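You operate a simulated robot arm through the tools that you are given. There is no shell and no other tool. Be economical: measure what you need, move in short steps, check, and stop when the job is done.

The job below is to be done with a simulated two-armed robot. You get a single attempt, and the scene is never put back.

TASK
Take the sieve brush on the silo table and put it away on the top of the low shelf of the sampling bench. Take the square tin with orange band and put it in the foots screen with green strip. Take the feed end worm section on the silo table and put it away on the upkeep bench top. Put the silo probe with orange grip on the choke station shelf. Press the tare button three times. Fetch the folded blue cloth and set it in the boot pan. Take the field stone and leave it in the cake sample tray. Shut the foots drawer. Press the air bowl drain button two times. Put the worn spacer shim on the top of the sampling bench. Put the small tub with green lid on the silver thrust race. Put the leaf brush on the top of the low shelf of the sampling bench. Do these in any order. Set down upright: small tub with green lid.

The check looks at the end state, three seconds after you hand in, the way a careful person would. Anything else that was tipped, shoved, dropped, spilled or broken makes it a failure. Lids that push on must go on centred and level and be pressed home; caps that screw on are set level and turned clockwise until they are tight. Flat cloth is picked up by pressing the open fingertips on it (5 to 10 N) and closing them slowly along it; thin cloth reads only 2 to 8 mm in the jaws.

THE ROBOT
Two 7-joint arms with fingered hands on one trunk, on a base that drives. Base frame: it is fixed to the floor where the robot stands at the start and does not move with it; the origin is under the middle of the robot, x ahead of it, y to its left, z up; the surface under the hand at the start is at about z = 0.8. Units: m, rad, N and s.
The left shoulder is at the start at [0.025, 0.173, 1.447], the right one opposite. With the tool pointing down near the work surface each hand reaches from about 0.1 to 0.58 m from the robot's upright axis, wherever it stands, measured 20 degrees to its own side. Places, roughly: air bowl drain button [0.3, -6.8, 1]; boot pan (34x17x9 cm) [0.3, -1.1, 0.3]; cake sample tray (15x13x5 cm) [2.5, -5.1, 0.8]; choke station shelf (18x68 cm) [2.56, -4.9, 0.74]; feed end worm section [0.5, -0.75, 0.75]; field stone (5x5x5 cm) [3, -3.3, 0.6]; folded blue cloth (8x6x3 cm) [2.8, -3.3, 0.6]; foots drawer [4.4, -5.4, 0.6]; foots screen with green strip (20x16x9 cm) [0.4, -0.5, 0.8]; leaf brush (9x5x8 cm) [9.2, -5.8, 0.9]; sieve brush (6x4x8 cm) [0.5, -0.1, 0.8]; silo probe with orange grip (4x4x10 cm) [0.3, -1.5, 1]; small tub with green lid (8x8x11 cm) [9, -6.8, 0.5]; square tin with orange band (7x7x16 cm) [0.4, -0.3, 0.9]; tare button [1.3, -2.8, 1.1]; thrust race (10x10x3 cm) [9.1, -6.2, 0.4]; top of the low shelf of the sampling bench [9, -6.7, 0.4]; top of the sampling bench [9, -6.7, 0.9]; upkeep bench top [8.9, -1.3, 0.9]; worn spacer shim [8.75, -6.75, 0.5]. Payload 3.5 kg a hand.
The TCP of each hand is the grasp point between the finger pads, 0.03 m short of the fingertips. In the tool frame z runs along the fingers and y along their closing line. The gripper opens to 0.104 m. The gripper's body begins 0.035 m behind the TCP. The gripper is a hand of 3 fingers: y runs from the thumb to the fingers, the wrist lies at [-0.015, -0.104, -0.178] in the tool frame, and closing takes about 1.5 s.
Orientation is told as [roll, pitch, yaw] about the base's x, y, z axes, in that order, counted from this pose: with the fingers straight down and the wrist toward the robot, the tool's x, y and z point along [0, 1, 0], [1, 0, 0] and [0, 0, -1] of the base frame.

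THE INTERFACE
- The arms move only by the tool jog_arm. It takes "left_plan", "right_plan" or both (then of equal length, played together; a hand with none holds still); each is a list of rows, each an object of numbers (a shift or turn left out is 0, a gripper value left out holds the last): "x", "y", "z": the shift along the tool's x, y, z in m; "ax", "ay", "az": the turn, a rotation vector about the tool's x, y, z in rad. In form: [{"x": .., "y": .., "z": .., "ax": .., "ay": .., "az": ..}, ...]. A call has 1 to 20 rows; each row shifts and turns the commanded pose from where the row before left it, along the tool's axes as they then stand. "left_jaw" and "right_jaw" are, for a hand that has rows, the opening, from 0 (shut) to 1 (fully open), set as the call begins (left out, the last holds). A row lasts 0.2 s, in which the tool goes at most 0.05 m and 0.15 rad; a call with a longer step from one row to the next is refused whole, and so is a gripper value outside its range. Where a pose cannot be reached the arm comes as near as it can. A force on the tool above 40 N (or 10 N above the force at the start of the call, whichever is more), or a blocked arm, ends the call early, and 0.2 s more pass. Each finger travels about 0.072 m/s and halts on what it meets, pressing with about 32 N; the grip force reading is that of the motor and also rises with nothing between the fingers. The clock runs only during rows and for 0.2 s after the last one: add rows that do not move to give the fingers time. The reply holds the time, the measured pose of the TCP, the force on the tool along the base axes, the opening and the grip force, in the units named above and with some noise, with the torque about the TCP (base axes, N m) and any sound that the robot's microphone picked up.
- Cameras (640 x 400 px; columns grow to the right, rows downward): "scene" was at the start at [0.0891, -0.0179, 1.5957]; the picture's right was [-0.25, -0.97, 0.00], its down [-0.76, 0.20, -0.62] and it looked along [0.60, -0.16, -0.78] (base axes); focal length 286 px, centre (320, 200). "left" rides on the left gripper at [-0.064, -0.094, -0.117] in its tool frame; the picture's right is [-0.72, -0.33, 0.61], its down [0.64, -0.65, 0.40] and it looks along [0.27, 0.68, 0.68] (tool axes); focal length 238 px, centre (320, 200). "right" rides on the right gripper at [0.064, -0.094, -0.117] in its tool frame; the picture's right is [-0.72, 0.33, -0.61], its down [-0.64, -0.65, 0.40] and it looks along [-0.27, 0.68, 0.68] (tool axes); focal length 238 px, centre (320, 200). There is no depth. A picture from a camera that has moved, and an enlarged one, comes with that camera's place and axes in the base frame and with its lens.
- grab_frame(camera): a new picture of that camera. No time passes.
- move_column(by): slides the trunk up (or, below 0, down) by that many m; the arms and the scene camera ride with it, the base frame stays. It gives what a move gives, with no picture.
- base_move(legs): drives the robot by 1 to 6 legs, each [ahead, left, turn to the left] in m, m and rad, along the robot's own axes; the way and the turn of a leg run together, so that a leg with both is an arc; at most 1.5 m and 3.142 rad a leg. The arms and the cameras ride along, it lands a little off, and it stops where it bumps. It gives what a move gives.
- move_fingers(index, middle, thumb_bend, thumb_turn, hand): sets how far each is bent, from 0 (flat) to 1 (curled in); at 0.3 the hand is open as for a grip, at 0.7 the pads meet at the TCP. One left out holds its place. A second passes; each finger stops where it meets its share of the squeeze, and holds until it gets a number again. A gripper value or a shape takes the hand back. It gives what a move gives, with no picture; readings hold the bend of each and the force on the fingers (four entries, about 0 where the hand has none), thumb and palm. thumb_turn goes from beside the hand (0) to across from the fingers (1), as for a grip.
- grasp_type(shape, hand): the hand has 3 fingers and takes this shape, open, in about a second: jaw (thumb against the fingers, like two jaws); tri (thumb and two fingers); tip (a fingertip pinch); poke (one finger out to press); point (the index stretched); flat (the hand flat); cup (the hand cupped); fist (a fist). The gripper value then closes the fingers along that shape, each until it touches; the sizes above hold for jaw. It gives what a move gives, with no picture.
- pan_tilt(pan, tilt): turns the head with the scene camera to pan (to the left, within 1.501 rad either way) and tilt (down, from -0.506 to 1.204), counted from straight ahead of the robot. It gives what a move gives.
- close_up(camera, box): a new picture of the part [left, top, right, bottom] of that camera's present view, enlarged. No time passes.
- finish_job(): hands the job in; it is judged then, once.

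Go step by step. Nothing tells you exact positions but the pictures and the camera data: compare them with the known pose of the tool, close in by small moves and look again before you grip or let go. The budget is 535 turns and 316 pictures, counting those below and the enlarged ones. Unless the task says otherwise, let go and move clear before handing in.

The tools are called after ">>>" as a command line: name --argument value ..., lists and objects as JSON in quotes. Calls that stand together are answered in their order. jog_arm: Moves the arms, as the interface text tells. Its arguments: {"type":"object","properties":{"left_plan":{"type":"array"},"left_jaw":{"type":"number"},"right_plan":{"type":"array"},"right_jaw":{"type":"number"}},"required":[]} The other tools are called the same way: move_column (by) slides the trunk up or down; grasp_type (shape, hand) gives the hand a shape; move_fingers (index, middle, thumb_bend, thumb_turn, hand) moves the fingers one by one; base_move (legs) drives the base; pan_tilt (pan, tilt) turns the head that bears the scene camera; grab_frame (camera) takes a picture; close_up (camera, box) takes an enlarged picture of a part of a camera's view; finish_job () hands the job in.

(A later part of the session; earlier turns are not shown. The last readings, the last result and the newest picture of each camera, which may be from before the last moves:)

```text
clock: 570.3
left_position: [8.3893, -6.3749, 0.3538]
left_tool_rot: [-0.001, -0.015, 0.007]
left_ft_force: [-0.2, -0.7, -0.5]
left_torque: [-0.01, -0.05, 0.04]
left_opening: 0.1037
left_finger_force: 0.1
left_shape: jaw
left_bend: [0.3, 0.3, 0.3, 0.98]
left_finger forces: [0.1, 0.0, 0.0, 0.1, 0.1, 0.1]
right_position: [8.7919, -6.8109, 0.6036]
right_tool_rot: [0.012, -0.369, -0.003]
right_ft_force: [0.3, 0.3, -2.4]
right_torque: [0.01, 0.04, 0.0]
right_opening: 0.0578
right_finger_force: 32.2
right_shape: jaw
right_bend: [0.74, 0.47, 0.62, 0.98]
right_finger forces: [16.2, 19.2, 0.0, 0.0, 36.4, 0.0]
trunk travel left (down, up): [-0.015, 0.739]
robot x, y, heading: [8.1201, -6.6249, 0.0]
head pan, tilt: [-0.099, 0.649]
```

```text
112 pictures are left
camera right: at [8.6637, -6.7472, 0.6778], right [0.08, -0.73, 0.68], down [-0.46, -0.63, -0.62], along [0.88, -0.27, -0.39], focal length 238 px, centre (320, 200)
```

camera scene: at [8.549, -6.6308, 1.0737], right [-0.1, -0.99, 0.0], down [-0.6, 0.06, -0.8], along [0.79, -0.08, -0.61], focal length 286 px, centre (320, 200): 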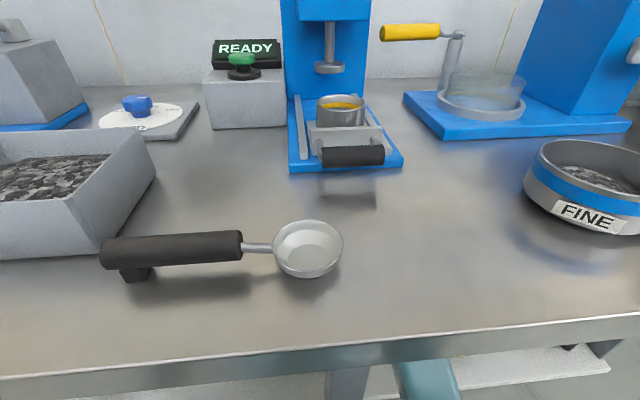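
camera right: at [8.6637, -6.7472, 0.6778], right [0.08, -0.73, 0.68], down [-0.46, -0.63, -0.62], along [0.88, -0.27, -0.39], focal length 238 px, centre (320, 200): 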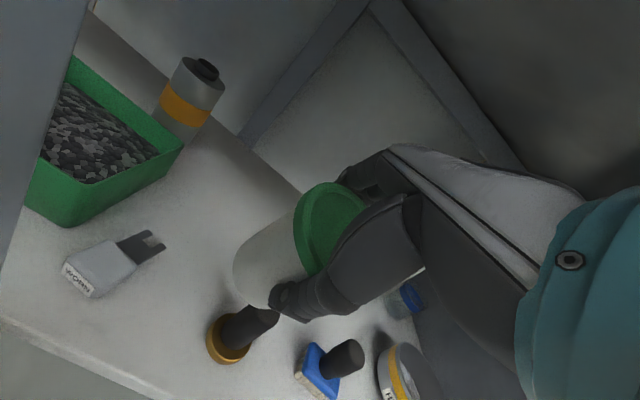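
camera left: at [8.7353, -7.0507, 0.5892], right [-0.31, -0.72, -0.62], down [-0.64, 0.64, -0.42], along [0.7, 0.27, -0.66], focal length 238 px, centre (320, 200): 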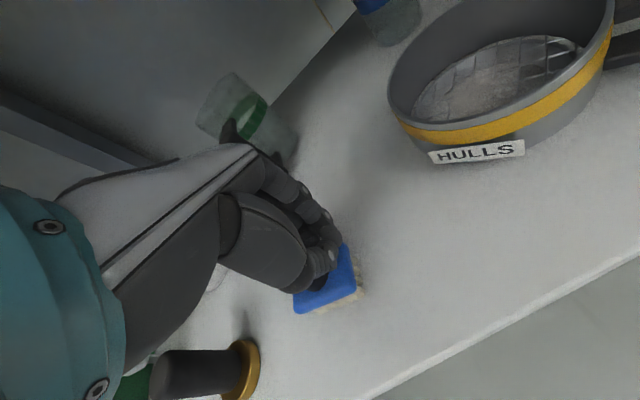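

>>> base_move --legs '[[-0.22, 0, 0]]'

>>> jog_arm --right_plan '[{"ax": 0.12}, {"ax": 0.12}, {"ax": 0.12}, {}]'

>>> grab_frame --camera "right"

>>> grab_frame --camera "scene"

```text
clock: 572.0
left_position: [8.1716, -6.3753, 0.353]
left_tool_rot: [0.0, -0.014, 0.009]
left_ft_force: [-0.1, -0.1, -0.6]
left_torque: [-0.01, 0.04, -0.01]
left_opening: 0.1037
left_finger_force: 0.0
left_shape: jaw
left_bend: [0.3, 0.3, 0.3, 0.98]
left_finger forces: [0.0, 0.0, 0.0, 0.0, 0.1, 0.1]
right_position: [8.5769, -6.8112, 0.6028]
right_tool_rot: [0.01, -0.37, -0.003]
right_ft_force: [-0.5, -0.1, -1.7]
right_torque: [0.0, 0.01, -0.01]
right_opening: 0.0576
right_finger_force: 32.1
right_shape: jaw
right_bend: [0.74, 0.47, 0.62, 0.98]
right_finger forces: [16.3, 19.3, 0.1, 0.0, 36.4, 0.1]
trunk travel left (down, up): [-0.015, 0.739]
robot x, y, heading: [7.9063, -6.6243, 0.005]
head pan, tilt: [-0.099, 0.649]
```

```text
clock: 573.0
left_position: [8.1719, -6.3745, 0.3545]
left_tool_rot: [0.0, -0.013, 0.009]
left_ft_force: [-0.6, 0.7, 0.3]
left_torque: [0.02, -0.04, -0.01]
left_opening: 0.1037
left_finger_force: 0.1
left_shape: jaw
left_bend: [0.3, 0.3, 0.3, 0.98]
left_finger forces: [0.1, 0.0, 0.0, 0.1, 0.0, 0.0]
right_position: [8.577, -6.8103, 0.6021]
right_tool_rot: [0.009, -0.005, -0.001]
right_ft_force: [-0.1, -0.7, -2.2]
right_torque: [0.03, 0.0, 0.03]
right_opening: 0.0578
right_finger_force: 31.9
right_shape: jaw
right_bend: [0.74, 0.47, 0.62, 0.98]
right_finger forces: [16.5, 19.4, 0.0, 0.0, 35.8, 0.0]
trunk travel left (down, up): [-0.015, 0.739]
robot x, y, heading: [7.9036, -6.6217, -0.001]
head pan, tilt: [-0.099, 0.649]
```

```text
111 pictures are left
camera right: at [8.4814, -6.7472, 0.7189], right [0.32, -0.72, 0.61], down [-0.65, -0.64, -0.42], along [0.69, -0.26, -0.68], focal length 238 px, centre (320, 200)
```

right: 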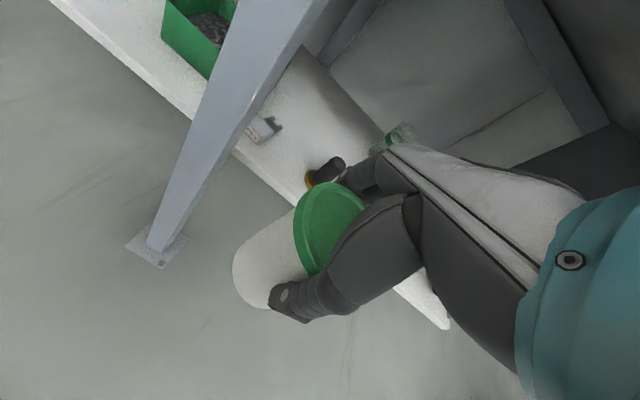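

```text
110 pictures are left
camera scene: at [8.211, -6.6307, 1.0744], right [-0.1, -1.0, 0.0], down [-0.6, 0.06, -0.8], along [0.79, -0.08, -0.6], focal length 286 px, centre (320, 200)
```

scene: 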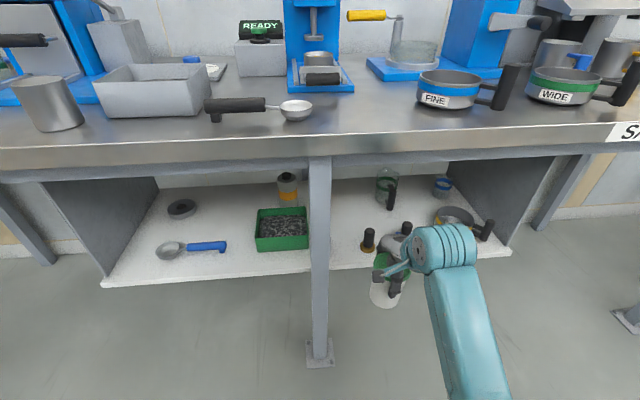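

Tub is out. Next I'll lower it a little, turn the hand so its camera bracket clears the left panel, and move to the left compartment in front of the thrust race.

>>> jog_arm --right_plan '[{"z": 0.02}, {"z": 0.022}, {"az": -0.125}, {"az": -0.125}, {"az": -0.125}, {"az": -0.125}, {}]'

>>> base_move --legs '[[0, 0.59, 0]]'

>>> grab_frame --camera "right"

>>> grab_frame --camera "scene"

```text
clock: 574.6
left_position: [8.1706, -6.3745, 0.3538]
left_tool_rot: [-0.001, -0.014, 0.009]
left_ft_force: [1.1, 0.2, -0.4]
left_torque: [0.0, -0.02, -0.03]
left_opening: 0.1036
left_finger_force: 0.0
left_shape: jaw
left_bend: [0.3, 0.3, 0.3, 0.98]
left_finger forces: [0.0, 0.1, 0.0, 0.0, 0.1, 0.1]
right_position: [8.577, -6.8106, 0.5599]
right_tool_rot: [0.003, -0.013, 0.502]
right_ft_force: [0.9, 0.2, -2.6]
right_torque: [0.01, -0.02, 0.0]
right_opening: 0.0576
right_finger_force: 31.8
right_shape: jaw
right_bend: [0.74, 0.47, 0.62, 0.98]
right_finger forces: [16.3, 19.3, 0.1, 0.0, 35.5, 0.1]
trunk travel left (down, up): [-0.015, 0.739]
robot x, y, heading: [7.9085, -6.6268, 0.004]
head pan, tilt: [-0.099, 0.649]
```

```text
clock: 578.0
left_position: [8.1702, -5.7841, 0.3551]
left_tool_rot: [0.002, -0.014, 0.008]
left_ft_force: [-0.5, 0.3, -0.6]
left_torque: [-0.01, -0.01, -0.02]
left_opening: 0.1036
left_finger_force: 0.0
left_shape: jaw
left_bend: [0.3, 0.3, 0.3, 0.98]
left_finger forces: [0.0, 0.1, 0.1, 0.0, 0.0, 0.0]
right_position: [8.5748, -6.2189, 0.561]
right_tool_rot: [0.004, -0.012, 0.501]
right_ft_force: [0.8, 0.0, -1.6]
right_torque: [0.05, -0.01, 0.03]
right_opening: 0.0576
right_finger_force: 32.1
right_shape: jaw
right_bend: [0.74, 0.47, 0.62, 0.98]
right_finger forces: [16.2, 19.4, 0.0, 0.1, 35.5, 0.0]
trunk travel left (down, up): [-0.015, 0.739]
robot x, y, heading: [7.9011, -6.0338, 0.001]
head pan, tilt: [-0.099, 0.649]
```

```text
109 pictures are left
camera right: at [8.4615, -6.2089, 0.6759], right [0.63, -0.48, 0.61], down [-0.26, -0.87, -0.41], along [0.73, 0.1, -0.67], focal length 238 px, centre (320, 200)
```

right: 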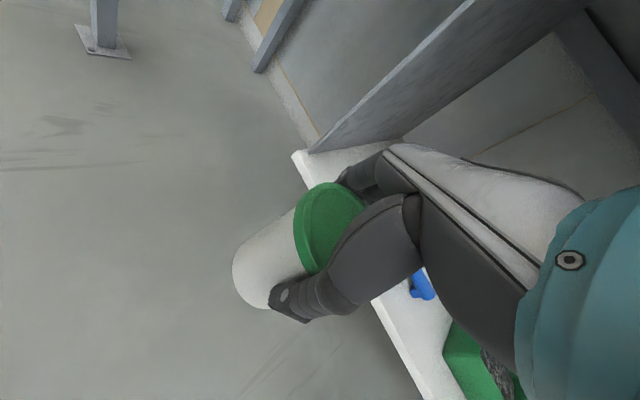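

```text
108 pictures are left
camera scene: at [8.2101, -6.0395, 1.0744], right [-0.1, -1.0, 0.0], down [-0.6, 0.06, -0.8], along [0.79, -0.08, -0.6], focal length 286 px, centre (320, 200)
```

scene: 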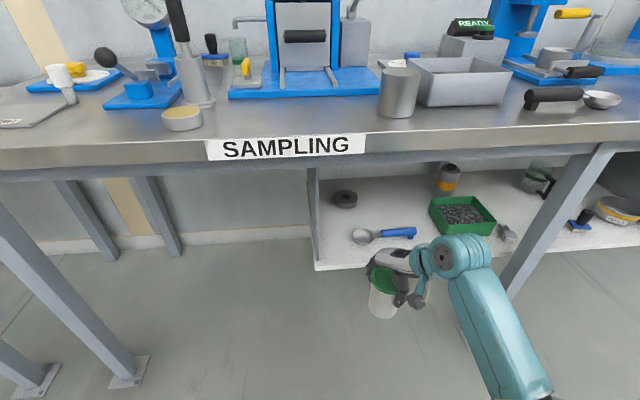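

>>> base_move --legs '[[0.3, 0, 0]]'

>>> grab_frame --camera "right"

>>> pan_tilt --pan -0.2 --tilt 1.0

>>> grab_frame --camera "scene"

```text
clock: 580.0
left_position: [8.4684, -5.7829, 0.3543]
left_tool_rot: [0.0, -0.015, 0.013]
left_ft_force: [0.5, 0.7, 0.0]
left_torque: [0.03, 0.01, 0.0]
left_opening: 0.1037
left_finger_force: 0.0
left_shape: jaw
left_bend: [0.3, 0.3, 0.3, 0.98]
left_finger forces: [0.0, 0.0, 0.0, 0.1, 0.1, 0.0]
right_position: [8.8746, -6.2162, 0.5612]
right_tool_rot: [0.006, -0.014, 0.504]
right_ft_force: [-0.8, -1.7, -2.1]
right_torque: [-0.01, 0.0, -0.04]
right_opening: 0.0574
right_finger_force: 32.0
right_shape: jaw
right_bend: [0.74, 0.47, 0.62, 0.98]
right_finger forces: [16.3, 19.3, 0.0, 0.0, 35.5, 0.0]
trunk travel left (down, up): [-0.015, 0.739]
robot x, y, heading: [8.2019, -6.0311, 0.007]
head pan, tilt: [-0.099, 0.649]
```

```text
107 pictures are left
camera right: at [8.7599, -6.206, 0.6758], right [0.63, -0.48, 0.61], down [-0.26, -0.87, -0.41], along [0.73, 0.1, -0.67], focal length 238 px, centre (320, 200)
```

right: 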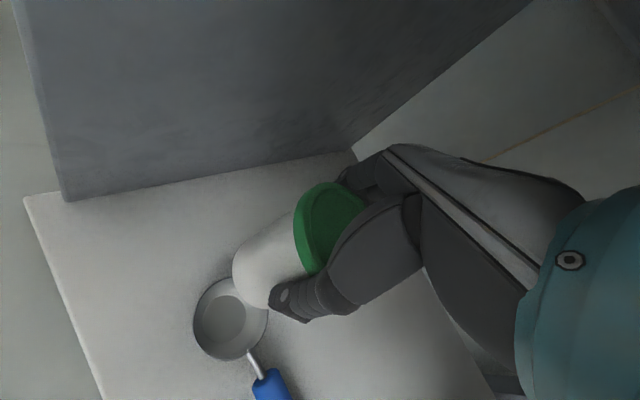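

```text
clock: 580.8
left_position: [8.4679, -5.7826, 0.354]
left_tool_rot: [-0.001, -0.013, 0.013]
left_ft_force: [0.6, 0.3, 0.3]
left_torque: [0.02, 0.0, 0.01]
left_opening: 0.1036
left_finger_force: 0.1
left_shape: jaw
left_bend: [0.3, 0.3, 0.3, 0.98]
left_finger forces: [0.0, 0.0, 0.0, 0.0, 0.0, 0.1]
right_position: [8.8743, -6.2162, 0.5611]
right_tool_rot: [0.005, -0.013, 0.503]
right_ft_force: [0.4, 0.0, -2.1]
right_torque: [0.01, -0.02, 0.02]
right_opening: 0.0577
right_finger_force: 31.9
right_shape: jaw
right_bend: [0.74, 0.47, 0.62, 0.98]
right_finger forces: [16.2, 19.2, 0.1, 0.0, 35.5, 0.0]
trunk travel left (down, up): [-0.015, 0.739]
robot x, y, heading: [8.2011, -6.0296, 0.003]
head pan, tilt: [-0.201, 1.0]
```

```text
106 pictures are left
camera scene: at [8.4899, -6.0428, 1.0467], right [-0.19, -0.98, 0.0], down [-0.83, 0.16, -0.54], along [0.53, -0.11, -0.84], focal length 286 px, centre (320, 200)
```

scene: 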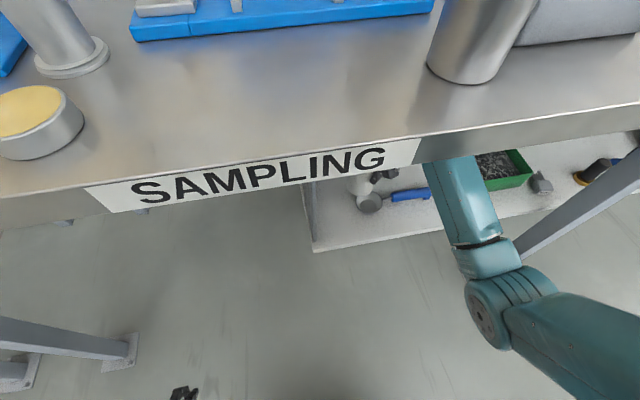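

>>> jog_arm --right_plan '[{"y": 0.032, "x": -0.017}, {"y": 0.032, "x": -0.017}, {"y": 0.032, "x": -0.017}, {"y": 0.031, "x": -0.017}, {"y": 0.031, "x": -0.017}, {}]'

>>> grab_frame --camera "right"

```text
clock: 582.0
left_position: [8.4628, -5.7867, 0.3582]
left_tool_rot: [0.004, -0.022, 0.0]
left_ft_force: [0.1, -0.3, -0.3]
left_torque: [0.02, -0.01, 0.03]
left_opening: 0.1036
left_finger_force: 0.1
left_shape: jaw
left_bend: [0.3, 0.3, 0.3, 0.98]
left_finger forces: [0.0, 0.1, 0.0, 0.0, 0.1, 0.1]
right_position: [8.9834, -6.221, 0.5111]
right_tool_rot: [0.057, 0.02, 0.481]
right_ft_force: [-6.3, 4.8, 60.8]
right_torque: [0.01, -0.9, 0.1]
right_opening: 0.0539
right_finger_force: 31.6
right_shape: jaw
right_bend: [0.75, 0.46, 0.72, 0.97]
right_finger forces: [51.8, 23.3, 0.1, 0.1, 71.6, 0.1]
right hand out of reach, approached as far as the arm can: row 5
trunk travel left (down, up): [-0.015, 0.739]
robot x, y, heading: [8.1931, -6.029, -0.007]
head pan, tilt: [-0.201, 1.0]
stopped in row 5 (right hand): the force on the tool passed its limit at 92 N (the readings are from after the stop); the commanded pose is now the measured one
```

```text
105 pictures are left
camera right: at [8.876, -6.2114, 0.6323], right [0.65, -0.51, 0.56], down [-0.3, -0.85, -0.43], along [0.7, 0.11, -0.71], focal length 238 px, centre (320, 200)
```

right: 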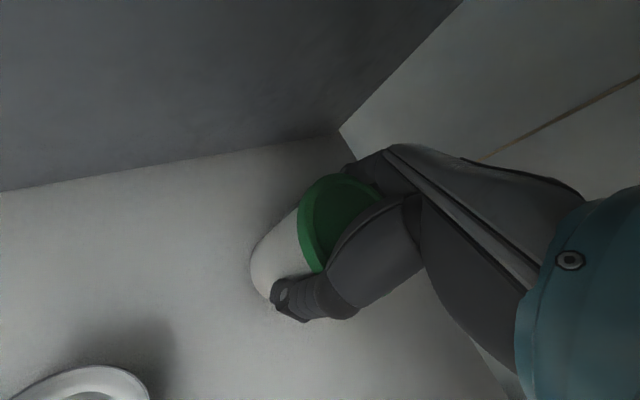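

Out of reach made the arm dip and press down. I'll raise immediately and drive closer instead.

>>> jog_arm --right_plan '[{"z": -0.02}, {"z": -0.02, "y": -0.02, "x": 0.011}, {"y": -0.03, "x": 0.016}, {}]'

>>> grab_frame --camera "right"

```text
clock: 583.0
left_position: [8.4658, -5.784, 0.354]
left_tool_rot: [0.0, -0.012, 0.005]
left_ft_force: [0.1, -0.3, 0.2]
left_torque: [0.05, 0.02, 0.0]
left_opening: 0.1041
left_finger_force: 0.0
left_shape: jaw
left_bend: [0.3, 0.3, 0.3, 0.98]
left_finger forces: [0.0, 0.0, 0.0, 0.0, 0.1, 0.1]
right_position: [8.9335, -6.2172, 0.5455]
right_tool_rot: [0.054, 0.042, 0.492]
right_ft_force: [0.0, 0.9, -2.6]
right_torque: [0.0, 0.0, -0.03]
right_opening: 0.0522
right_finger_force: 32.3
right_shape: jaw
right_bend: [0.75, 0.47, 0.72, 0.98]
right_finger forces: [32.5, 20.0, 0.0, 0.0, 49.6, 0.0]
trunk travel left (down, up): [-0.015, 0.739]
robot x, y, heading: [8.2019, -6.0301, 0.001]
head pan, tilt: [-0.201, 1.0]
```

```text
104 pictures are left
camera right: at [8.8279, -6.2074, 0.6696], right [0.66, -0.5, 0.56], down [-0.3, -0.86, -0.41], along [0.69, 0.1, -0.72], focal length 238 px, centre (320, 200)
```

right: 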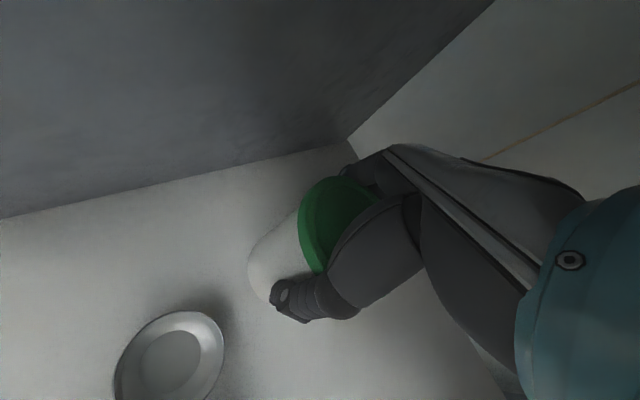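

>>> base_move --legs '[[-0.3, 0, 0]]'

>>> pan_tilt --pan -0.1 --tilt 0.65

>>> close_up --camera "scene" --box '[280, 150, 460, 330]'

```text
clock: 585.0
left_position: [8.1688, -5.7822, 0.3528]
left_tool_rot: [0.0, -0.015, 0.007]
left_ft_force: [-0.7, 0.0, 0.2]
left_torque: [0.03, 0.01, -0.02]
left_opening: 0.104
left_finger_force: 0.0
left_shape: jaw
left_bend: [0.3, 0.3, 0.3, 0.98]
left_finger forces: [0.0, 0.0, 0.1, 0.1, 0.1, 0.1]
right_position: [8.6389, -6.2149, 0.5465]
right_tool_rot: [0.055, 0.042, 0.494]
right_ft_force: [-0.2, 0.1, -2.0]
right_torque: [0.0, 0.02, 0.0]
right_opening: 0.0527
right_finger_force: 31.8
right_shape: jaw
right_bend: [0.75, 0.47, 0.72, 0.98]
right_finger forces: [32.4, 19.9, 0.0, 0.1, 49.3, 0.0]
trunk travel left (down, up): [-0.015, 0.739]
robot x, y, heading: [7.9008, -6.0322, -0.001]
head pan, tilt: [-0.201, 1.0]
```

```text
clock: 585.8
left_position: [8.1707, -5.7827, 0.3539]
left_tool_rot: [-0.001, -0.013, 0.008]
left_ft_force: [-0.3, -0.3, -0.2]
left_torque: [-0.01, 0.01, 0.01]
left_opening: 0.1034
left_finger_force: 0.1
left_shape: jaw
left_bend: [0.3, 0.3, 0.3, 0.98]
left_finger forces: [0.1, 0.0, 0.0, 0.0, 0.0, 0.1]
right_position: [8.6392, -6.2138, 0.5467]
right_tool_rot: [0.056, 0.041, 0.496]
right_ft_force: [0.8, 0.6, -2.2]
right_torque: [0.0, 0.0, -0.01]
right_opening: 0.0527
right_finger_force: 31.7
right_shape: jaw
right_bend: [0.75, 0.47, 0.72, 0.98]
right_finger forces: [32.3, 20.0, 0.0, 0.0, 49.3, 0.1]
trunk travel left (down, up): [-0.015, 0.739]
robot x, y, heading: [7.9062, -6.0331, -0.002]
head pan, tilt: [-0.099, 0.649]
```

```text
2.22 times, centred on (370, 240) of scene
camera zoom: at [8.2095, -6.0385, 1.0743], right [-0.1, -0.99, 0.0], down [-0.6, 0.06, -0.8], along [0.79, -0.08, -0.61], focal length 635 px, centre (209, 111)
```

zoom: 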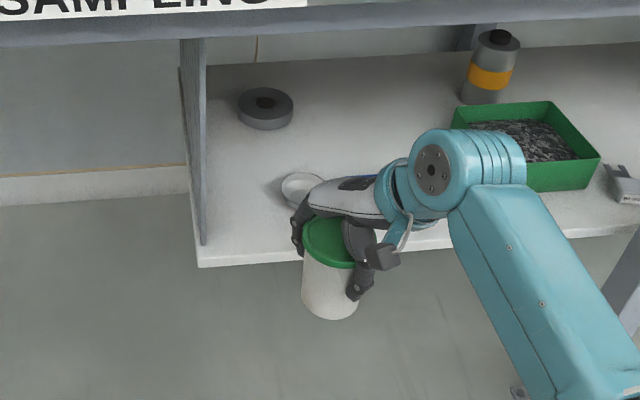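

>>> jog_arm --right_plan '[{"ay": -0.055, "ax": -0.042}, {}]'

>>> close_up --camera "scene" --box '[340, 220, 430, 310]'

```text
clock: 586.4
left_position: [8.17, -5.783, 0.3537]
left_tool_rot: [0.001, -0.014, 0.008]
left_ft_force: [-0.3, -0.5, -0.2]
left_torque: [0.0, -0.01, -0.03]
left_opening: 0.1035
left_finger_force: 0.0
left_shape: jaw
left_bend: [0.3, 0.3, 0.3, 0.98]
left_finger forces: [0.0, 0.0, 0.0, 0.1, 0.0, 0.0]
right_position: [8.6394, -6.2149, 0.5472]
right_tool_rot: [0.002, -0.001, 0.494]
right_ft_force: [0.2, -0.1, -2.3]
right_torque: [0.0, -0.02, 0.02]
right_opening: 0.0526
right_finger_force: 32.1
right_shape: jaw
right_bend: [0.75, 0.47, 0.72, 0.98]
right_finger forces: [32.2, 19.8, 0.1, 0.1, 49.4, 0.1]
trunk travel left (down, up): [-0.015, 0.739]
robot x, y, heading: [7.9082, -6.0303, -0.001]
head pan, tilt: [-0.099, 0.649]
```

```text
4.44 times, centred on (385, 265) of scene
camera zoom: at [8.2096, -6.0385, 1.0744], right [-0.1, -1.0, 0.0], down [-0.6, 0.06, -0.8], along [0.79, -0.08, -0.6], focal length 1271 px, centre (31, -89)
```

zoom: 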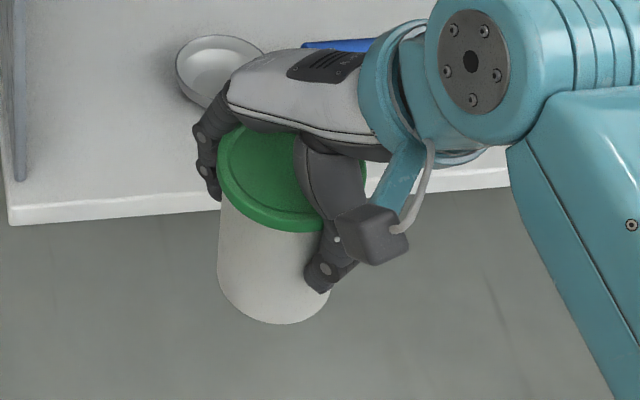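

The tub is tilted a little in the grip, so I'll tilt the hand to bring it upright and check.

>>> jog_arm --right_plan '[{"ax": 0.05, "ay": 0.095}, {"ax": 0.05, "ay": 0.095}, {}]'

>>> close_up --camera "scene" --box '[340, 220, 430, 310]'

>>> grab_frame --camera "right"

```text
clock: 587.2
left_position: [8.1699, -5.783, 0.3536]
left_tool_rot: [-0.001, -0.015, 0.008]
left_ft_force: [-0.9, -0.5, 0.7]
left_torque: [-0.01, 0.01, 0.0]
left_opening: 0.1037
left_finger_force: 0.1
left_shape: jaw
left_bend: [0.3, 0.3, 0.3, 0.98]
left_finger forces: [0.0, 0.0, 0.1, 0.0, 0.1, 0.0]
right_position: [8.639, -6.2144, 0.5472]
right_tool_rot: [0.192, 0.099, 0.501]
right_ft_force: [0.9, 0.0, -2.6]
right_torque: [0.0, 0.03, 0.01]
right_opening: 0.0526
right_finger_force: 31.8
right_shape: jaw
right_bend: [0.75, 0.47, 0.72, 0.98]
right_finger forces: [32.1, 19.9, 0.0, 0.0, 49.0, 0.0]
trunk travel left (down, up): [-0.015, 0.739]
robot x, y, heading: [7.903, -6.0308, 0.003]
head pan, tilt: [-0.099, 0.649]
```

```text
4.44 times, centred on (385, 265) of scene
camera zoom: at [8.2096, -6.0385, 1.0744], right [-0.1, -1.0, 0.0], down [-0.6, 0.06, -0.8], along [0.79, -0.08, -0.6], focal length 1271 px, centre (31, -89)
```

zoom: 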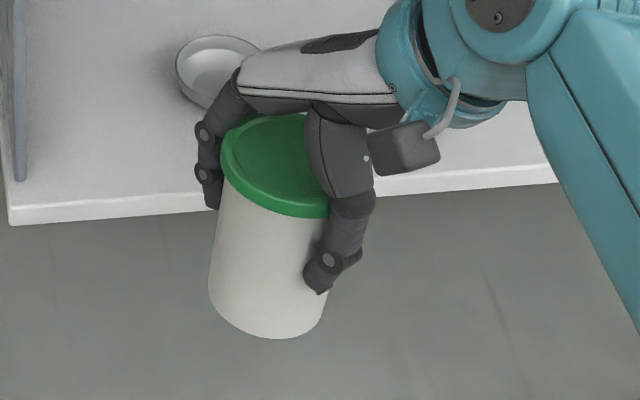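

```text
100 pictures are left
camera right: at [8.5481, -6.2168, 0.6817], right [0.72, -0.54, 0.43], down [-0.35, -0.82, -0.45], along [0.6, 0.18, -0.78], focal length 238 px, centre (320, 200)
```

right: 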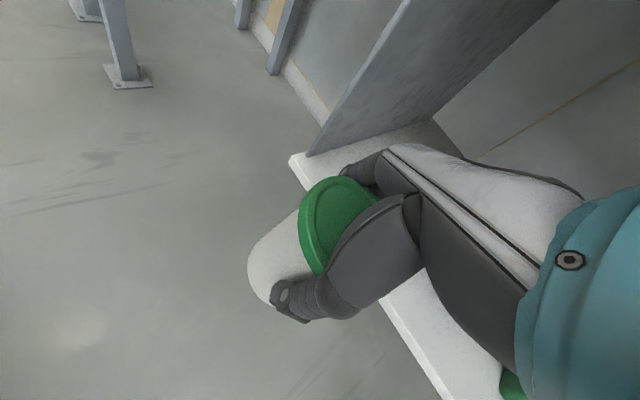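

Nearly upright now. I'll drive in so the tub comes over the race.

>>> base_move --legs '[[0.4, 0, 0]]'

>>> grab_frame --camera "right"

```text
clock: 589.7
left_position: [8.5693, -5.7841, 0.3547]
left_tool_rot: [0.001, -0.013, 0.005]
left_ft_force: [0.2, 0.6, 0.1]
left_torque: [-0.03, -0.02, 0.02]
left_opening: 0.1038
left_finger_force: 0.0
left_shape: jaw
left_bend: [0.3, 0.3, 0.3, 0.98]
left_finger forces: [0.1, 0.0, 0.0, 0.0, 0.0, 0.0]
right_position: [9.038, -6.2174, 0.5474]
right_tool_rot: [0.19, 0.097, 0.498]
right_ft_force: [-0.7, 0.9, -2.4]
right_torque: [0.01, -0.03, -0.02]
right_opening: 0.0523
right_finger_force: 31.9
right_shape: jaw
right_bend: [0.75, 0.47, 0.72, 0.98]
right_finger forces: [32.0, 19.9, 0.1, 0.0, 48.9, 0.1]
trunk travel left (down, up): [-0.015, 0.739]
robot x, y, heading: [8.3029, -6.0297, -0.009]
head pan, tilt: [-0.099, 0.649]
```

```text
99 pictures are left
camera right: at [8.9472, -6.2191, 0.6817], right [0.72, -0.55, 0.43], down [-0.35, -0.82, -0.45], along [0.6, 0.17, -0.78], focal length 238 px, centre (320, 200)
```

right: 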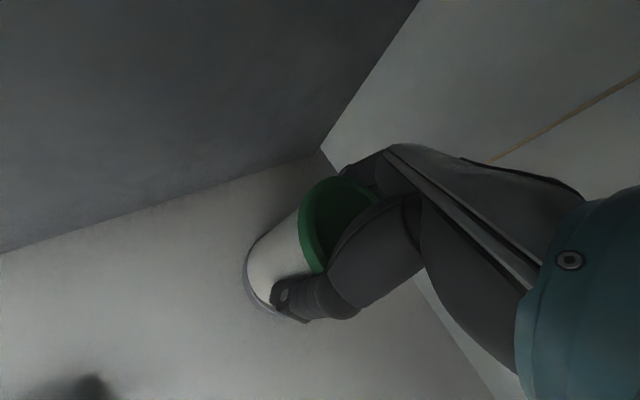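

>>> close_up --camera "right" --box '[200, 160, 380, 340]'

```text
2.22 times, centred on (290, 250) of right
camera zoom: at [8.9472, -6.2191, 0.6817], right [0.72, -0.55, 0.43], down [-0.35, -0.82, -0.45], along [0.6, 0.17, -0.78], focal length 530 px, centre (387, 89)
```

zoom: 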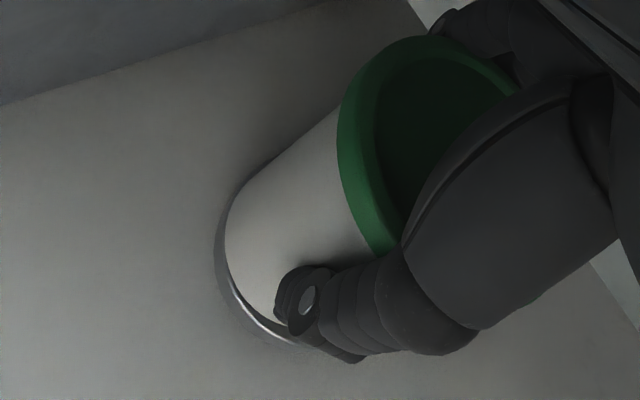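

Visible rims show the tub about 1.6 cm short of centre. I'll correct and lower.

>>> jog_arm --right_plan '[{"y": 0.012, "x": -0.012}, {"z": 0.006}, {"z": 0.004}, {}]'

>>> close_up --camera "right" --box '[200, 160, 380, 340]'

```text
clock: 590.7
left_position: [8.5699, -5.7855, 0.3536]
left_tool_rot: [0.006, -0.014, 0.004]
left_ft_force: [0.2, -0.4, 0.2]
left_torque: [0.0, -0.01, -0.03]
left_opening: 0.1037
left_finger_force: 0.0
left_shape: jaw
left_bend: [0.3, 0.3, 0.3, 0.98]
left_finger forces: [0.0, 0.1, 0.2, 0.1, 0.0, 0.0]
right_position: [9.0403, -6.2208, 0.5174]
right_tool_rot: [0.211, 0.114, 0.501]
right_ft_force: [-1.2, -0.1, 23.5]
right_torque: [-0.32, -0.31, -0.01]
right_opening: 0.0519
right_finger_force: 32.5
right_shape: jaw
right_bend: [0.75, 0.48, 0.72, 0.97]
right_finger forces: [38.1, 21.0, 0.0, 0.0, 58.6, 0.0]
trunk travel left (down, up): [-0.015, 0.739]
robot x, y, heading: [8.3, -6.03, -0.008]
head pan, tilt: [-0.099, 0.649]
```

```text
2.22 times, centred on (290, 250) of right
camera zoom: at [8.9523, -6.2243, 0.6543], right [0.73, -0.55, 0.41], down [-0.36, -0.82, -0.45], along [0.58, 0.18, -0.79], focal length 530 px, centre (387, 89)
```

zoom: 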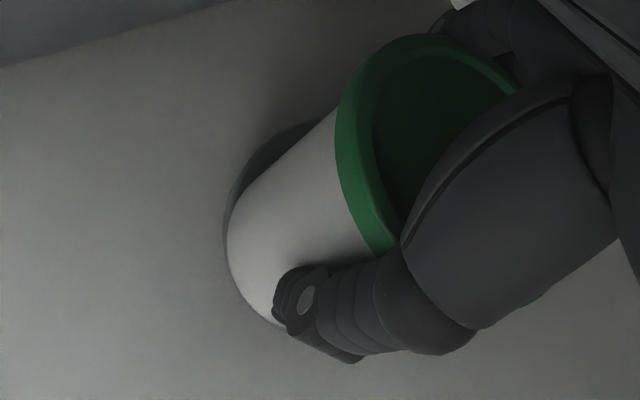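

Resting on the race but about 1.7 cm near of centre. I'll lift slightly and nudge the base forward 2 cm.

>>> jog_arm --right_plan '[{"z": -0.012}, {"z": -0.012}, {}]'

>>> base_move --legs '[[0.03, 0, 0]]'

>>> close_up --camera "right" --box '[200, 160, 380, 340]'

```text
clock: 591.7
left_position: [8.5709, -5.7836, 0.3559]
left_tool_rot: [0.003, -0.012, 0.005]
left_ft_force: [0.5, 0.0, -1.1]
left_torque: [0.02, -0.05, -0.03]
left_opening: 0.1036
left_finger_force: 0.1
left_shape: jaw
left_bend: [0.3, 0.3, 0.3, 0.98]
left_finger forces: [0.0, 0.0, 0.0, 0.0, 0.0, 0.0]
right_position: [9.0307, -6.2228, 0.5194]
right_tool_rot: [0.227, 0.158, 0.507]
right_ft_force: [-0.2, -0.3, -1.8]
right_torque: [0.02, -0.04, -0.04]
right_opening: 0.0517
right_finger_force: 32.1
right_shape: jaw
right_bend: [0.75, 0.48, 0.72, 0.98]
right_finger forces: [31.5, 20.5, 0.0, 0.0, 49.1, 0.0]
trunk travel left (down, up): [-0.015, 0.739]
robot x, y, heading: [8.3018, -6.0339, -0.003]
head pan, tilt: [-0.099, 0.649]
stopped in row 3 (right hand): the arm was blocked; the commanded pose is now the measured one
```

```text
clock: 592.4
left_position: [8.5724, -5.7843, 0.3558]
left_tool_rot: [-0.001, -0.016, 0.003]
left_ft_force: [0.1, -0.5, -0.3]
left_torque: [0.0, -0.02, -0.02]
left_opening: 0.1037
left_finger_force: 0.1
left_shape: jaw
left_bend: [0.3, 0.3, 0.3, 0.98]
left_finger forces: [0.2, 0.0, 0.0, 0.0, 0.0, 0.0]
right_position: [9.0313, -6.2224, 0.52]
right_tool_rot: [0.226, 0.158, 0.505]
right_ft_force: [-1.0, 0.4, 4.7]
right_torque: [0.06, -0.08, 0.01]
right_opening: 0.052
right_finger_force: 32.6
right_shape: jaw
right_bend: [0.75, 0.48, 0.72, 0.98]
right_finger forces: [32.8, 19.5, 0.1, 0.0, 51.4, 0.1]
trunk travel left (down, up): [-0.015, 0.739]
robot x, y, heading: [8.3066, -6.0277, -0.004]
head pan, tilt: [-0.099, 0.649]
stopped in leg 1: the robot was blocked; the commanded pose is now the measured one
```

```text
2.22 times, centred on (290, 250) of right
camera zoom: at [8.9491, -6.2255, 0.6601], right [0.75, -0.55, 0.38], down [-0.38, -0.82, -0.43], along [0.54, 0.18, -0.82], focal length 530 px, centre (387, 89)
```

zoom: 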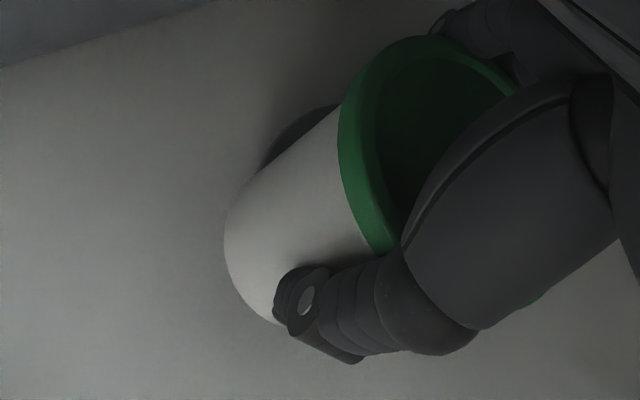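

>>> jog_arm --right_plan '[{"z": -0.008, "y": -0.008}, {"z": -0.01, "y": -0.008}, {"z": -0.01, "y": -0.01}, {}]'

```text
clock: 593.4
left_position: [8.5742, -5.7848, 0.354]
left_tool_rot: [-0.001, -0.014, 0.003]
left_ft_force: [0.5, -0.3, 0.2]
left_torque: [0.0, -0.01, 0.01]
left_opening: 0.1036
left_finger_force: 0.0
left_shape: jaw
left_bend: [0.3, 0.3, 0.3, 0.98]
left_finger forces: [0.1, 0.0, 0.0, 0.0, 0.1, 0.1]
right_position: [9.0156, -6.239, 0.5487]
right_tool_rot: [0.228, 0.165, 0.504]
right_ft_force: [-0.1, 0.9, -3.4]
right_torque: [0.0, -0.01, 0.02]
right_opening: 0.052
right_finger_force: 31.6
right_shape: jaw
right_bend: [0.75, 0.48, 0.72, 0.98]
right_finger forces: [31.4, 20.1, 0.0, 0.0, 48.5, 0.0]
trunk travel left (down, up): [-0.015, 0.739]
robot x, y, heading: [8.3044, -6.0289, -0.001]
head pan, tilt: [-0.099, 0.649]
```

>>> jog_arm --right_plan '[{"ax": -0.03, "ay": 0.022, "az": 0.128}, {"ax": -0.03, "ay": 0.022, "az": 0.128}, {"ax": -0.03, "ay": 0.022, "az": 0.128}, {}]'

>>> grab_frame --camera "right"

```text
clock: 594.4
left_position: [8.573, -5.7832, 0.3539]
left_tool_rot: [0.0, -0.013, 0.004]
left_ft_force: [-0.1, 0.2, 0.0]
left_torque: [0.0, 0.02, 0.04]
left_opening: 0.1038
left_finger_force: 0.1
left_shape: jaw
left_bend: [0.3, 0.3, 0.3, 0.98]
left_finger forces: [0.0, 0.0, 0.0, 0.1, 0.1, 0.0]
right_position: [9.0145, -6.2384, 0.5483]
right_tool_rot: [0.229, 0.162, 0.102]
right_ft_force: [0.0, -1.0, -2.4]
right_torque: [-0.03, -0.02, -0.03]
right_opening: 0.0519
right_finger_force: 31.6
right_shape: jaw
right_bend: [0.75, 0.48, 0.72, 0.98]
right_finger forces: [31.4, 20.3, 0.0, 0.0, 48.4, 0.0]
trunk travel left (down, up): [-0.015, 0.739]
robot x, y, heading: [8.3067, -6.0344, -0.002]
head pan, tilt: [-0.099, 0.649]
```

```text
95 pictures are left
camera right: at [8.9395, -6.2099, 0.6892], right [0.48, -0.79, 0.38], down [-0.67, -0.61, -0.43], along [0.57, -0.05, -0.82], focal length 238 px, centre (320, 200)
```

right: 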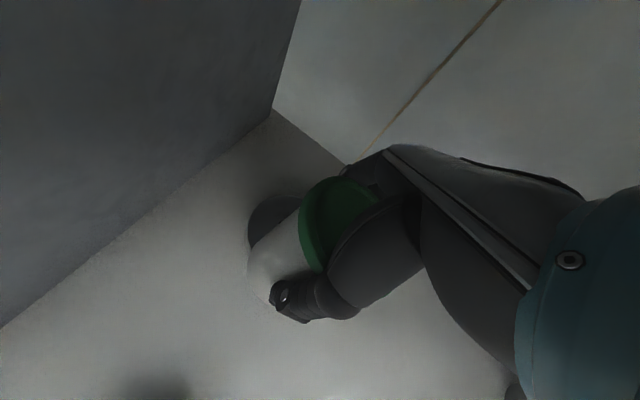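

Now the race is visible beside the tub. Move forward and left over it.

>>> jog_arm --right_plan '[{"y": 0.015, "x": 0.01}, {"y": 0.015, "x": 0.008}, {"y": 0.012}, {}]'

>>> close_up --camera "right" --box '[200, 160, 380, 340]'

```text
clock: 595.4
left_position: [8.5731, -5.7828, 0.3536]
left_tool_rot: [-0.001, -0.014, 0.003]
left_ft_force: [0.1, 1.0, 0.5]
left_torque: [-0.01, -0.03, -0.01]
left_opening: 0.1037
left_finger_force: 0.1
left_shape: jaw
left_bend: [0.3, 0.3, 0.3, 0.98]
left_finger forces: [0.0, 0.0, 0.0, 0.1, 0.0, 0.0]
right_position: [9.0543, -6.2175, 0.5458]
right_tool_rot: [0.229, 0.162, 0.107]
right_ft_force: [-0.1, 0.3, -3.0]
right_torque: [-0.03, 0.01, 0.02]
right_opening: 0.0519
right_finger_force: 31.5
right_shape: jaw
right_bend: [0.75, 0.48, 0.72, 0.98]
right_finger forces: [31.0, 20.1, 0.0, 0.0, 48.0, 0.1]
trunk travel left (down, up): [-0.015, 0.739]
robot x, y, heading: [8.3035, -6.0319, -0.006]
head pan, tilt: [-0.099, 0.649]
```

```text
2.22 times, centred on (290, 250) of right
camera zoom: at [8.979, -6.1879, 0.6858], right [0.48, -0.79, 0.38], down [-0.67, -0.61, -0.43], along [0.57, -0.05, -0.82], focal length 530 px, centre (387, 89)
```

zoom: 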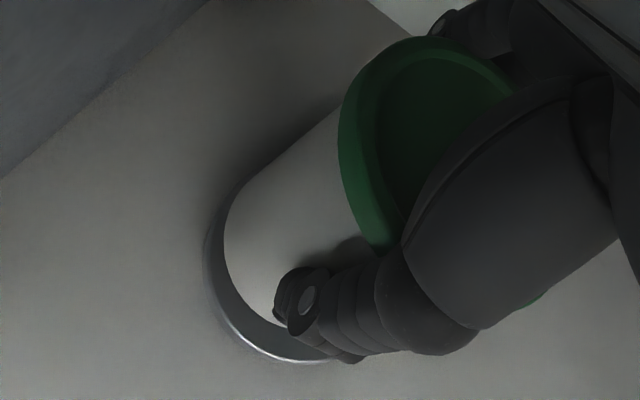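

Well centred now (within ~8 mm). Lowering gently.

>>> jog_arm --right_plan '[{"z": 0.006, "y": 0.003, "x": -0.004}, {"z": 0.005}, {"z": 0.003}, {}]'

```text
clock: 596.4
left_position: [8.5732, -5.7836, 0.3535]
left_tool_rot: [0.0, -0.014, 0.003]
left_ft_force: [-0.8, -0.2, 0.0]
left_torque: [-0.01, 0.02, -0.02]
left_opening: 0.1037
left_finger_force: 0.1
left_shape: jaw
left_bend: [0.3, 0.3, 0.3, 0.98]
left_finger forces: [0.0, 0.0, 0.1, 0.0, 0.0, 0.0]
right_position: [9.0554, -6.2188, 0.5304]
right_tool_rot: [0.228, 0.163, 0.107]
right_ft_force: [0.6, 0.4, -1.4]
right_torque: [-0.01, -0.03, -0.01]
right_opening: 0.0523
right_finger_force: 32.1
right_shape: jaw
right_bend: [0.75, 0.48, 0.72, 0.98]
right_finger forces: [31.0, 20.1, 0.0, 0.0, 48.0, 0.1]
trunk travel left (down, up): [-0.015, 0.739]
robot x, y, heading: [8.3065, -6.0311, 0.0]
head pan, tilt: [-0.099, 0.649]
```

>>> jog_arm --right_plan '[{"z": 0.003}, {"z": 0.003}, {"z": 0.002}, {}]'

>>> close_up --camera "right" --box '[200, 160, 380, 340]'

```text
clock: 597.4
left_position: [8.5719, -5.7842, 0.3543]
left_tool_rot: [-0.001, -0.014, 0.002]
left_ft_force: [0.2, 0.5, 0.0]
left_torque: [0.02, -0.01, 0.04]
left_opening: 0.1036
left_finger_force: 0.1
left_shape: jaw
left_bend: [0.3, 0.3, 0.3, 0.98]
left_finger forces: [0.1, 0.0, 0.0, 0.0, 0.0, 0.1]
right_position: [9.0524, -6.2156, 0.5218]
right_tool_rot: [0.228, 0.163, 0.106]
right_ft_force: [-0.1, 0.3, -3.1]
right_torque: [0.01, -0.01, -0.04]
right_opening: 0.052
right_finger_force: 32.2
right_shape: jaw
right_bend: [0.75, 0.48, 0.71, 0.98]
right_finger forces: [31.0, 20.1, 0.0, 0.1, 47.9, 0.0]
trunk travel left (down, up): [-0.015, 0.739]
robot x, y, heading: [8.3056, -6.0302, -0.006]
head pan, tilt: [-0.099, 0.649]
```

```text
2.22 times, centred on (290, 250) of right
camera zoom: at [8.9781, -6.1868, 0.6627], right [0.48, -0.79, 0.38], down [-0.67, -0.61, -0.43], along [0.57, -0.05, -0.82], focal length 530 px, centre (387, 89)
```

zoom: 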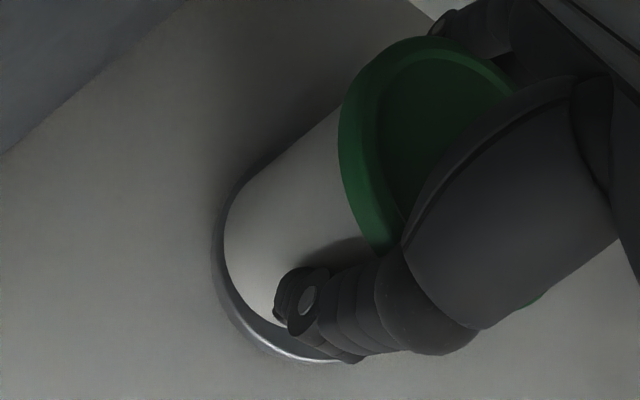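

>>> jog_arm --right_plan '[{"z": 0.003}, {"z": 0.003}, {"z": 0.002}, {}]'

```text
clock: 598.4
left_position: [8.5736, -5.7832, 0.3546]
left_tool_rot: [-0.001, -0.017, 0.004]
left_ft_force: [0.9, 0.3, 0.1]
left_torque: [0.02, 0.01, 0.03]
left_opening: 0.1039
left_finger_force: 0.0
left_shape: jaw
left_bend: [0.3, 0.3, 0.3, 0.98]
left_finger forces: [0.0, 0.0, 0.0, 0.1, 0.0, 0.0]
right_position: [9.0541, -6.2133, 0.5198]
right_tool_rot: [0.229, 0.154, 0.104]
right_ft_force: [-3.6, -1.5, 19.0]
right_torque: [-0.35, 0.0, -0.03]
right_opening: 0.0521
right_finger_force: 32.7
right_shape: jaw
right_bend: [0.75, 0.48, 0.71, 0.97]
right_finger forces: [34.5, 20.0, 0.0, 0.0, 56.6, 0.0]
trunk travel left (down, up): [-0.015, 0.739]
robot x, y, heading: [8.3051, -6.0259, -0.003]
head pan, tilt: [-0.099, 0.649]
```

Tub is down on the race. I'll ease, open, and check.

>>> jog_arm --right_plan '[{"z": -0.002}, {}, {}, {}, {}, {}]' --right_jaw 1

>>> close_up --camera "right" --box '[200, 160, 380, 340]'

```text
clock: 599.8
left_position: [8.5729, -5.7831, 0.3541]
left_tool_rot: [0.0, -0.016, 0.003]
left_ft_force: [-0.2, -0.1, 0.0]
left_torque: [0.0, -0.01, -0.01]
left_opening: 0.1037
left_finger_force: 0.0
left_shape: jaw
left_bend: [0.3, 0.3, 0.3, 0.98]
left_finger forces: [0.1, 0.0, 0.1, 0.1, 0.0, 0.0]
right_position: [9.0522, -6.2136, 0.5174]
right_tool_rot: [0.229, 0.161, 0.107]
right_ft_force: [-0.8, 2.2, 12.0]
right_torque: [-0.07, -0.2, 0.07]
right_opening: 0.1038
right_finger_force: 0.1
right_shape: jaw
right_bend: [0.28, 0.3, 0.28, 0.97]
right_finger forces: [10.6, 0.0, 0.0, 0.1, 10.4, 0.1]
trunk travel left (down, up): [-0.015, 0.739]
robot x, y, heading: [8.3041, -6.0293, -0.005]
head pan, tilt: [-0.099, 0.649]
```

```text
2.22 times, centred on (290, 250) of right
camera zoom: at [8.9771, -6.1852, 0.6585], right [0.48, -0.79, 0.38], down [-0.67, -0.61, -0.43], along [0.57, -0.05, -0.82], focal length 530 px, centre (387, 89)
```

zoom: 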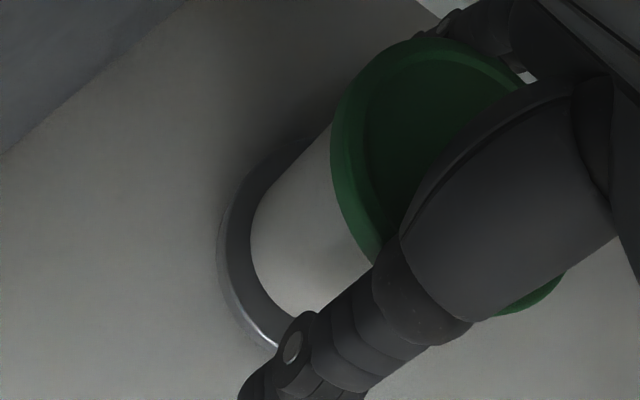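

>>> jog_arm --right_plan '[{"z": -0.008}, {"z": -0.01}, {"z": -0.01}, {}]'

>>> close_up --camera "right" --box '[200, 160, 380, 340]'

```text
clock: 600.8
left_position: [8.5733, -5.7831, 0.3536]
left_tool_rot: [0.0, -0.015, 0.004]
left_ft_force: [0.0, -0.4, 0.1]
left_torque: [0.01, 0.01, 0.02]
left_opening: 0.1039
left_finger_force: 0.0
left_shape: jaw
left_bend: [0.3, 0.3, 0.3, 0.98]
left_finger forces: [0.1, 0.1, 0.0, 0.0, 0.0, 0.0]
right_position: [9.0567, -6.2206, 0.5442]
right_tool_rot: [0.229, 0.162, 0.104]
right_ft_force: [0.6, -0.8, 0.3]
right_torque: [-0.03, 0.01, -0.04]
right_opening: 0.1039
right_finger_force: 0.0
right_shape: jaw
right_bend: [0.3, 0.3, 0.3, 0.97]
right_finger forces: [0.1, 0.0, 0.0, 0.0, 0.0, 0.1]
trunk travel left (down, up): [-0.015, 0.739]
robot x, y, heading: [8.3038, -6.0325, -0.004]
head pan, tilt: [-0.099, 0.649]
```

```text
2.22 times, centred on (290, 250) of right
camera zoom: at [8.9821, -6.1916, 0.6844], right [0.48, -0.79, 0.38], down [-0.67, -0.61, -0.43], along [0.57, -0.05, -0.82], focal length 530 px, centre (387, 89)
```

zoom: 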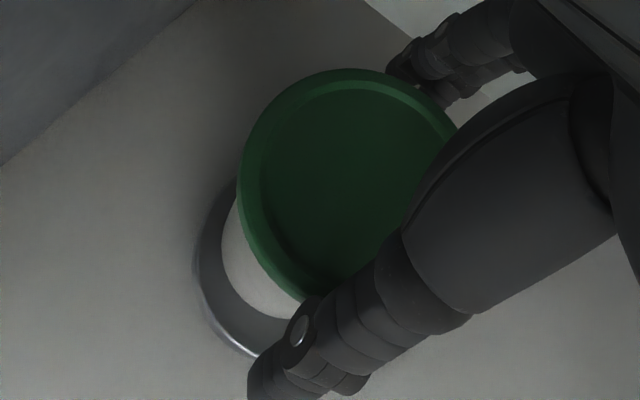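

>>> jog_arm --right_plan '[{"z": -0.01, "ax": -0.08}, {"z": -0.01, "ax": -0.08}, {"z": -0.01, "ax": -0.08}, {"z": -0.012}, {}]'

>>> close_up --camera "right" --box '[180, 140, 400, 360]'

```text
clock: 602.0
left_position: [8.5731, -5.784, 0.3545]
left_tool_rot: [0.001, -0.015, 0.003]
left_ft_force: [0.1, 0.8, 0.1]
left_torque: [0.03, 0.0, 0.01]
left_opening: 0.1036
left_finger_force: 0.0
left_shape: jaw
left_bend: [0.3, 0.3, 0.3, 0.98]
left_finger forces: [0.0, 0.1, 0.0, 0.0, 0.0, 0.1]
right_position: [9.0599, -6.2295, 0.585]
right_tool_rot: [0.226, -0.073, 0.052]
right_ft_force: [-0.6, -0.5, 0.8]
right_torque: [0.04, 0.01, 0.0]
right_opening: 0.1037
right_finger_force: 0.0
right_shape: jaw
right_bend: [0.3, 0.3, 0.3, 0.97]
right_finger forces: [0.0, 0.1, 0.0, 0.1, 0.0, 0.1]
trunk travel left (down, up): [-0.015, 0.739]
robot x, y, heading: [8.2997, -6.0324, -0.002]
head pan, tilt: [-0.099, 0.649]
```

```text
1.82 times, centred on (290, 250) of right
camera zoom: at [8.9557, -6.1976, 0.7052], right [0.34, -0.82, 0.46], down [-0.58, -0.56, -0.58], along [0.74, -0.07, -0.67], focal length 433 px, centre (374, 109)
```

zoom: 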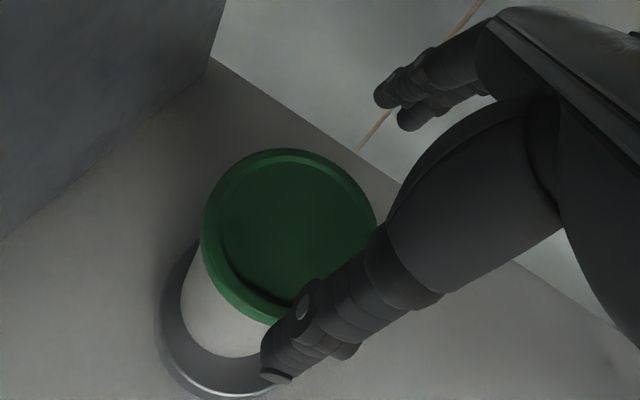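

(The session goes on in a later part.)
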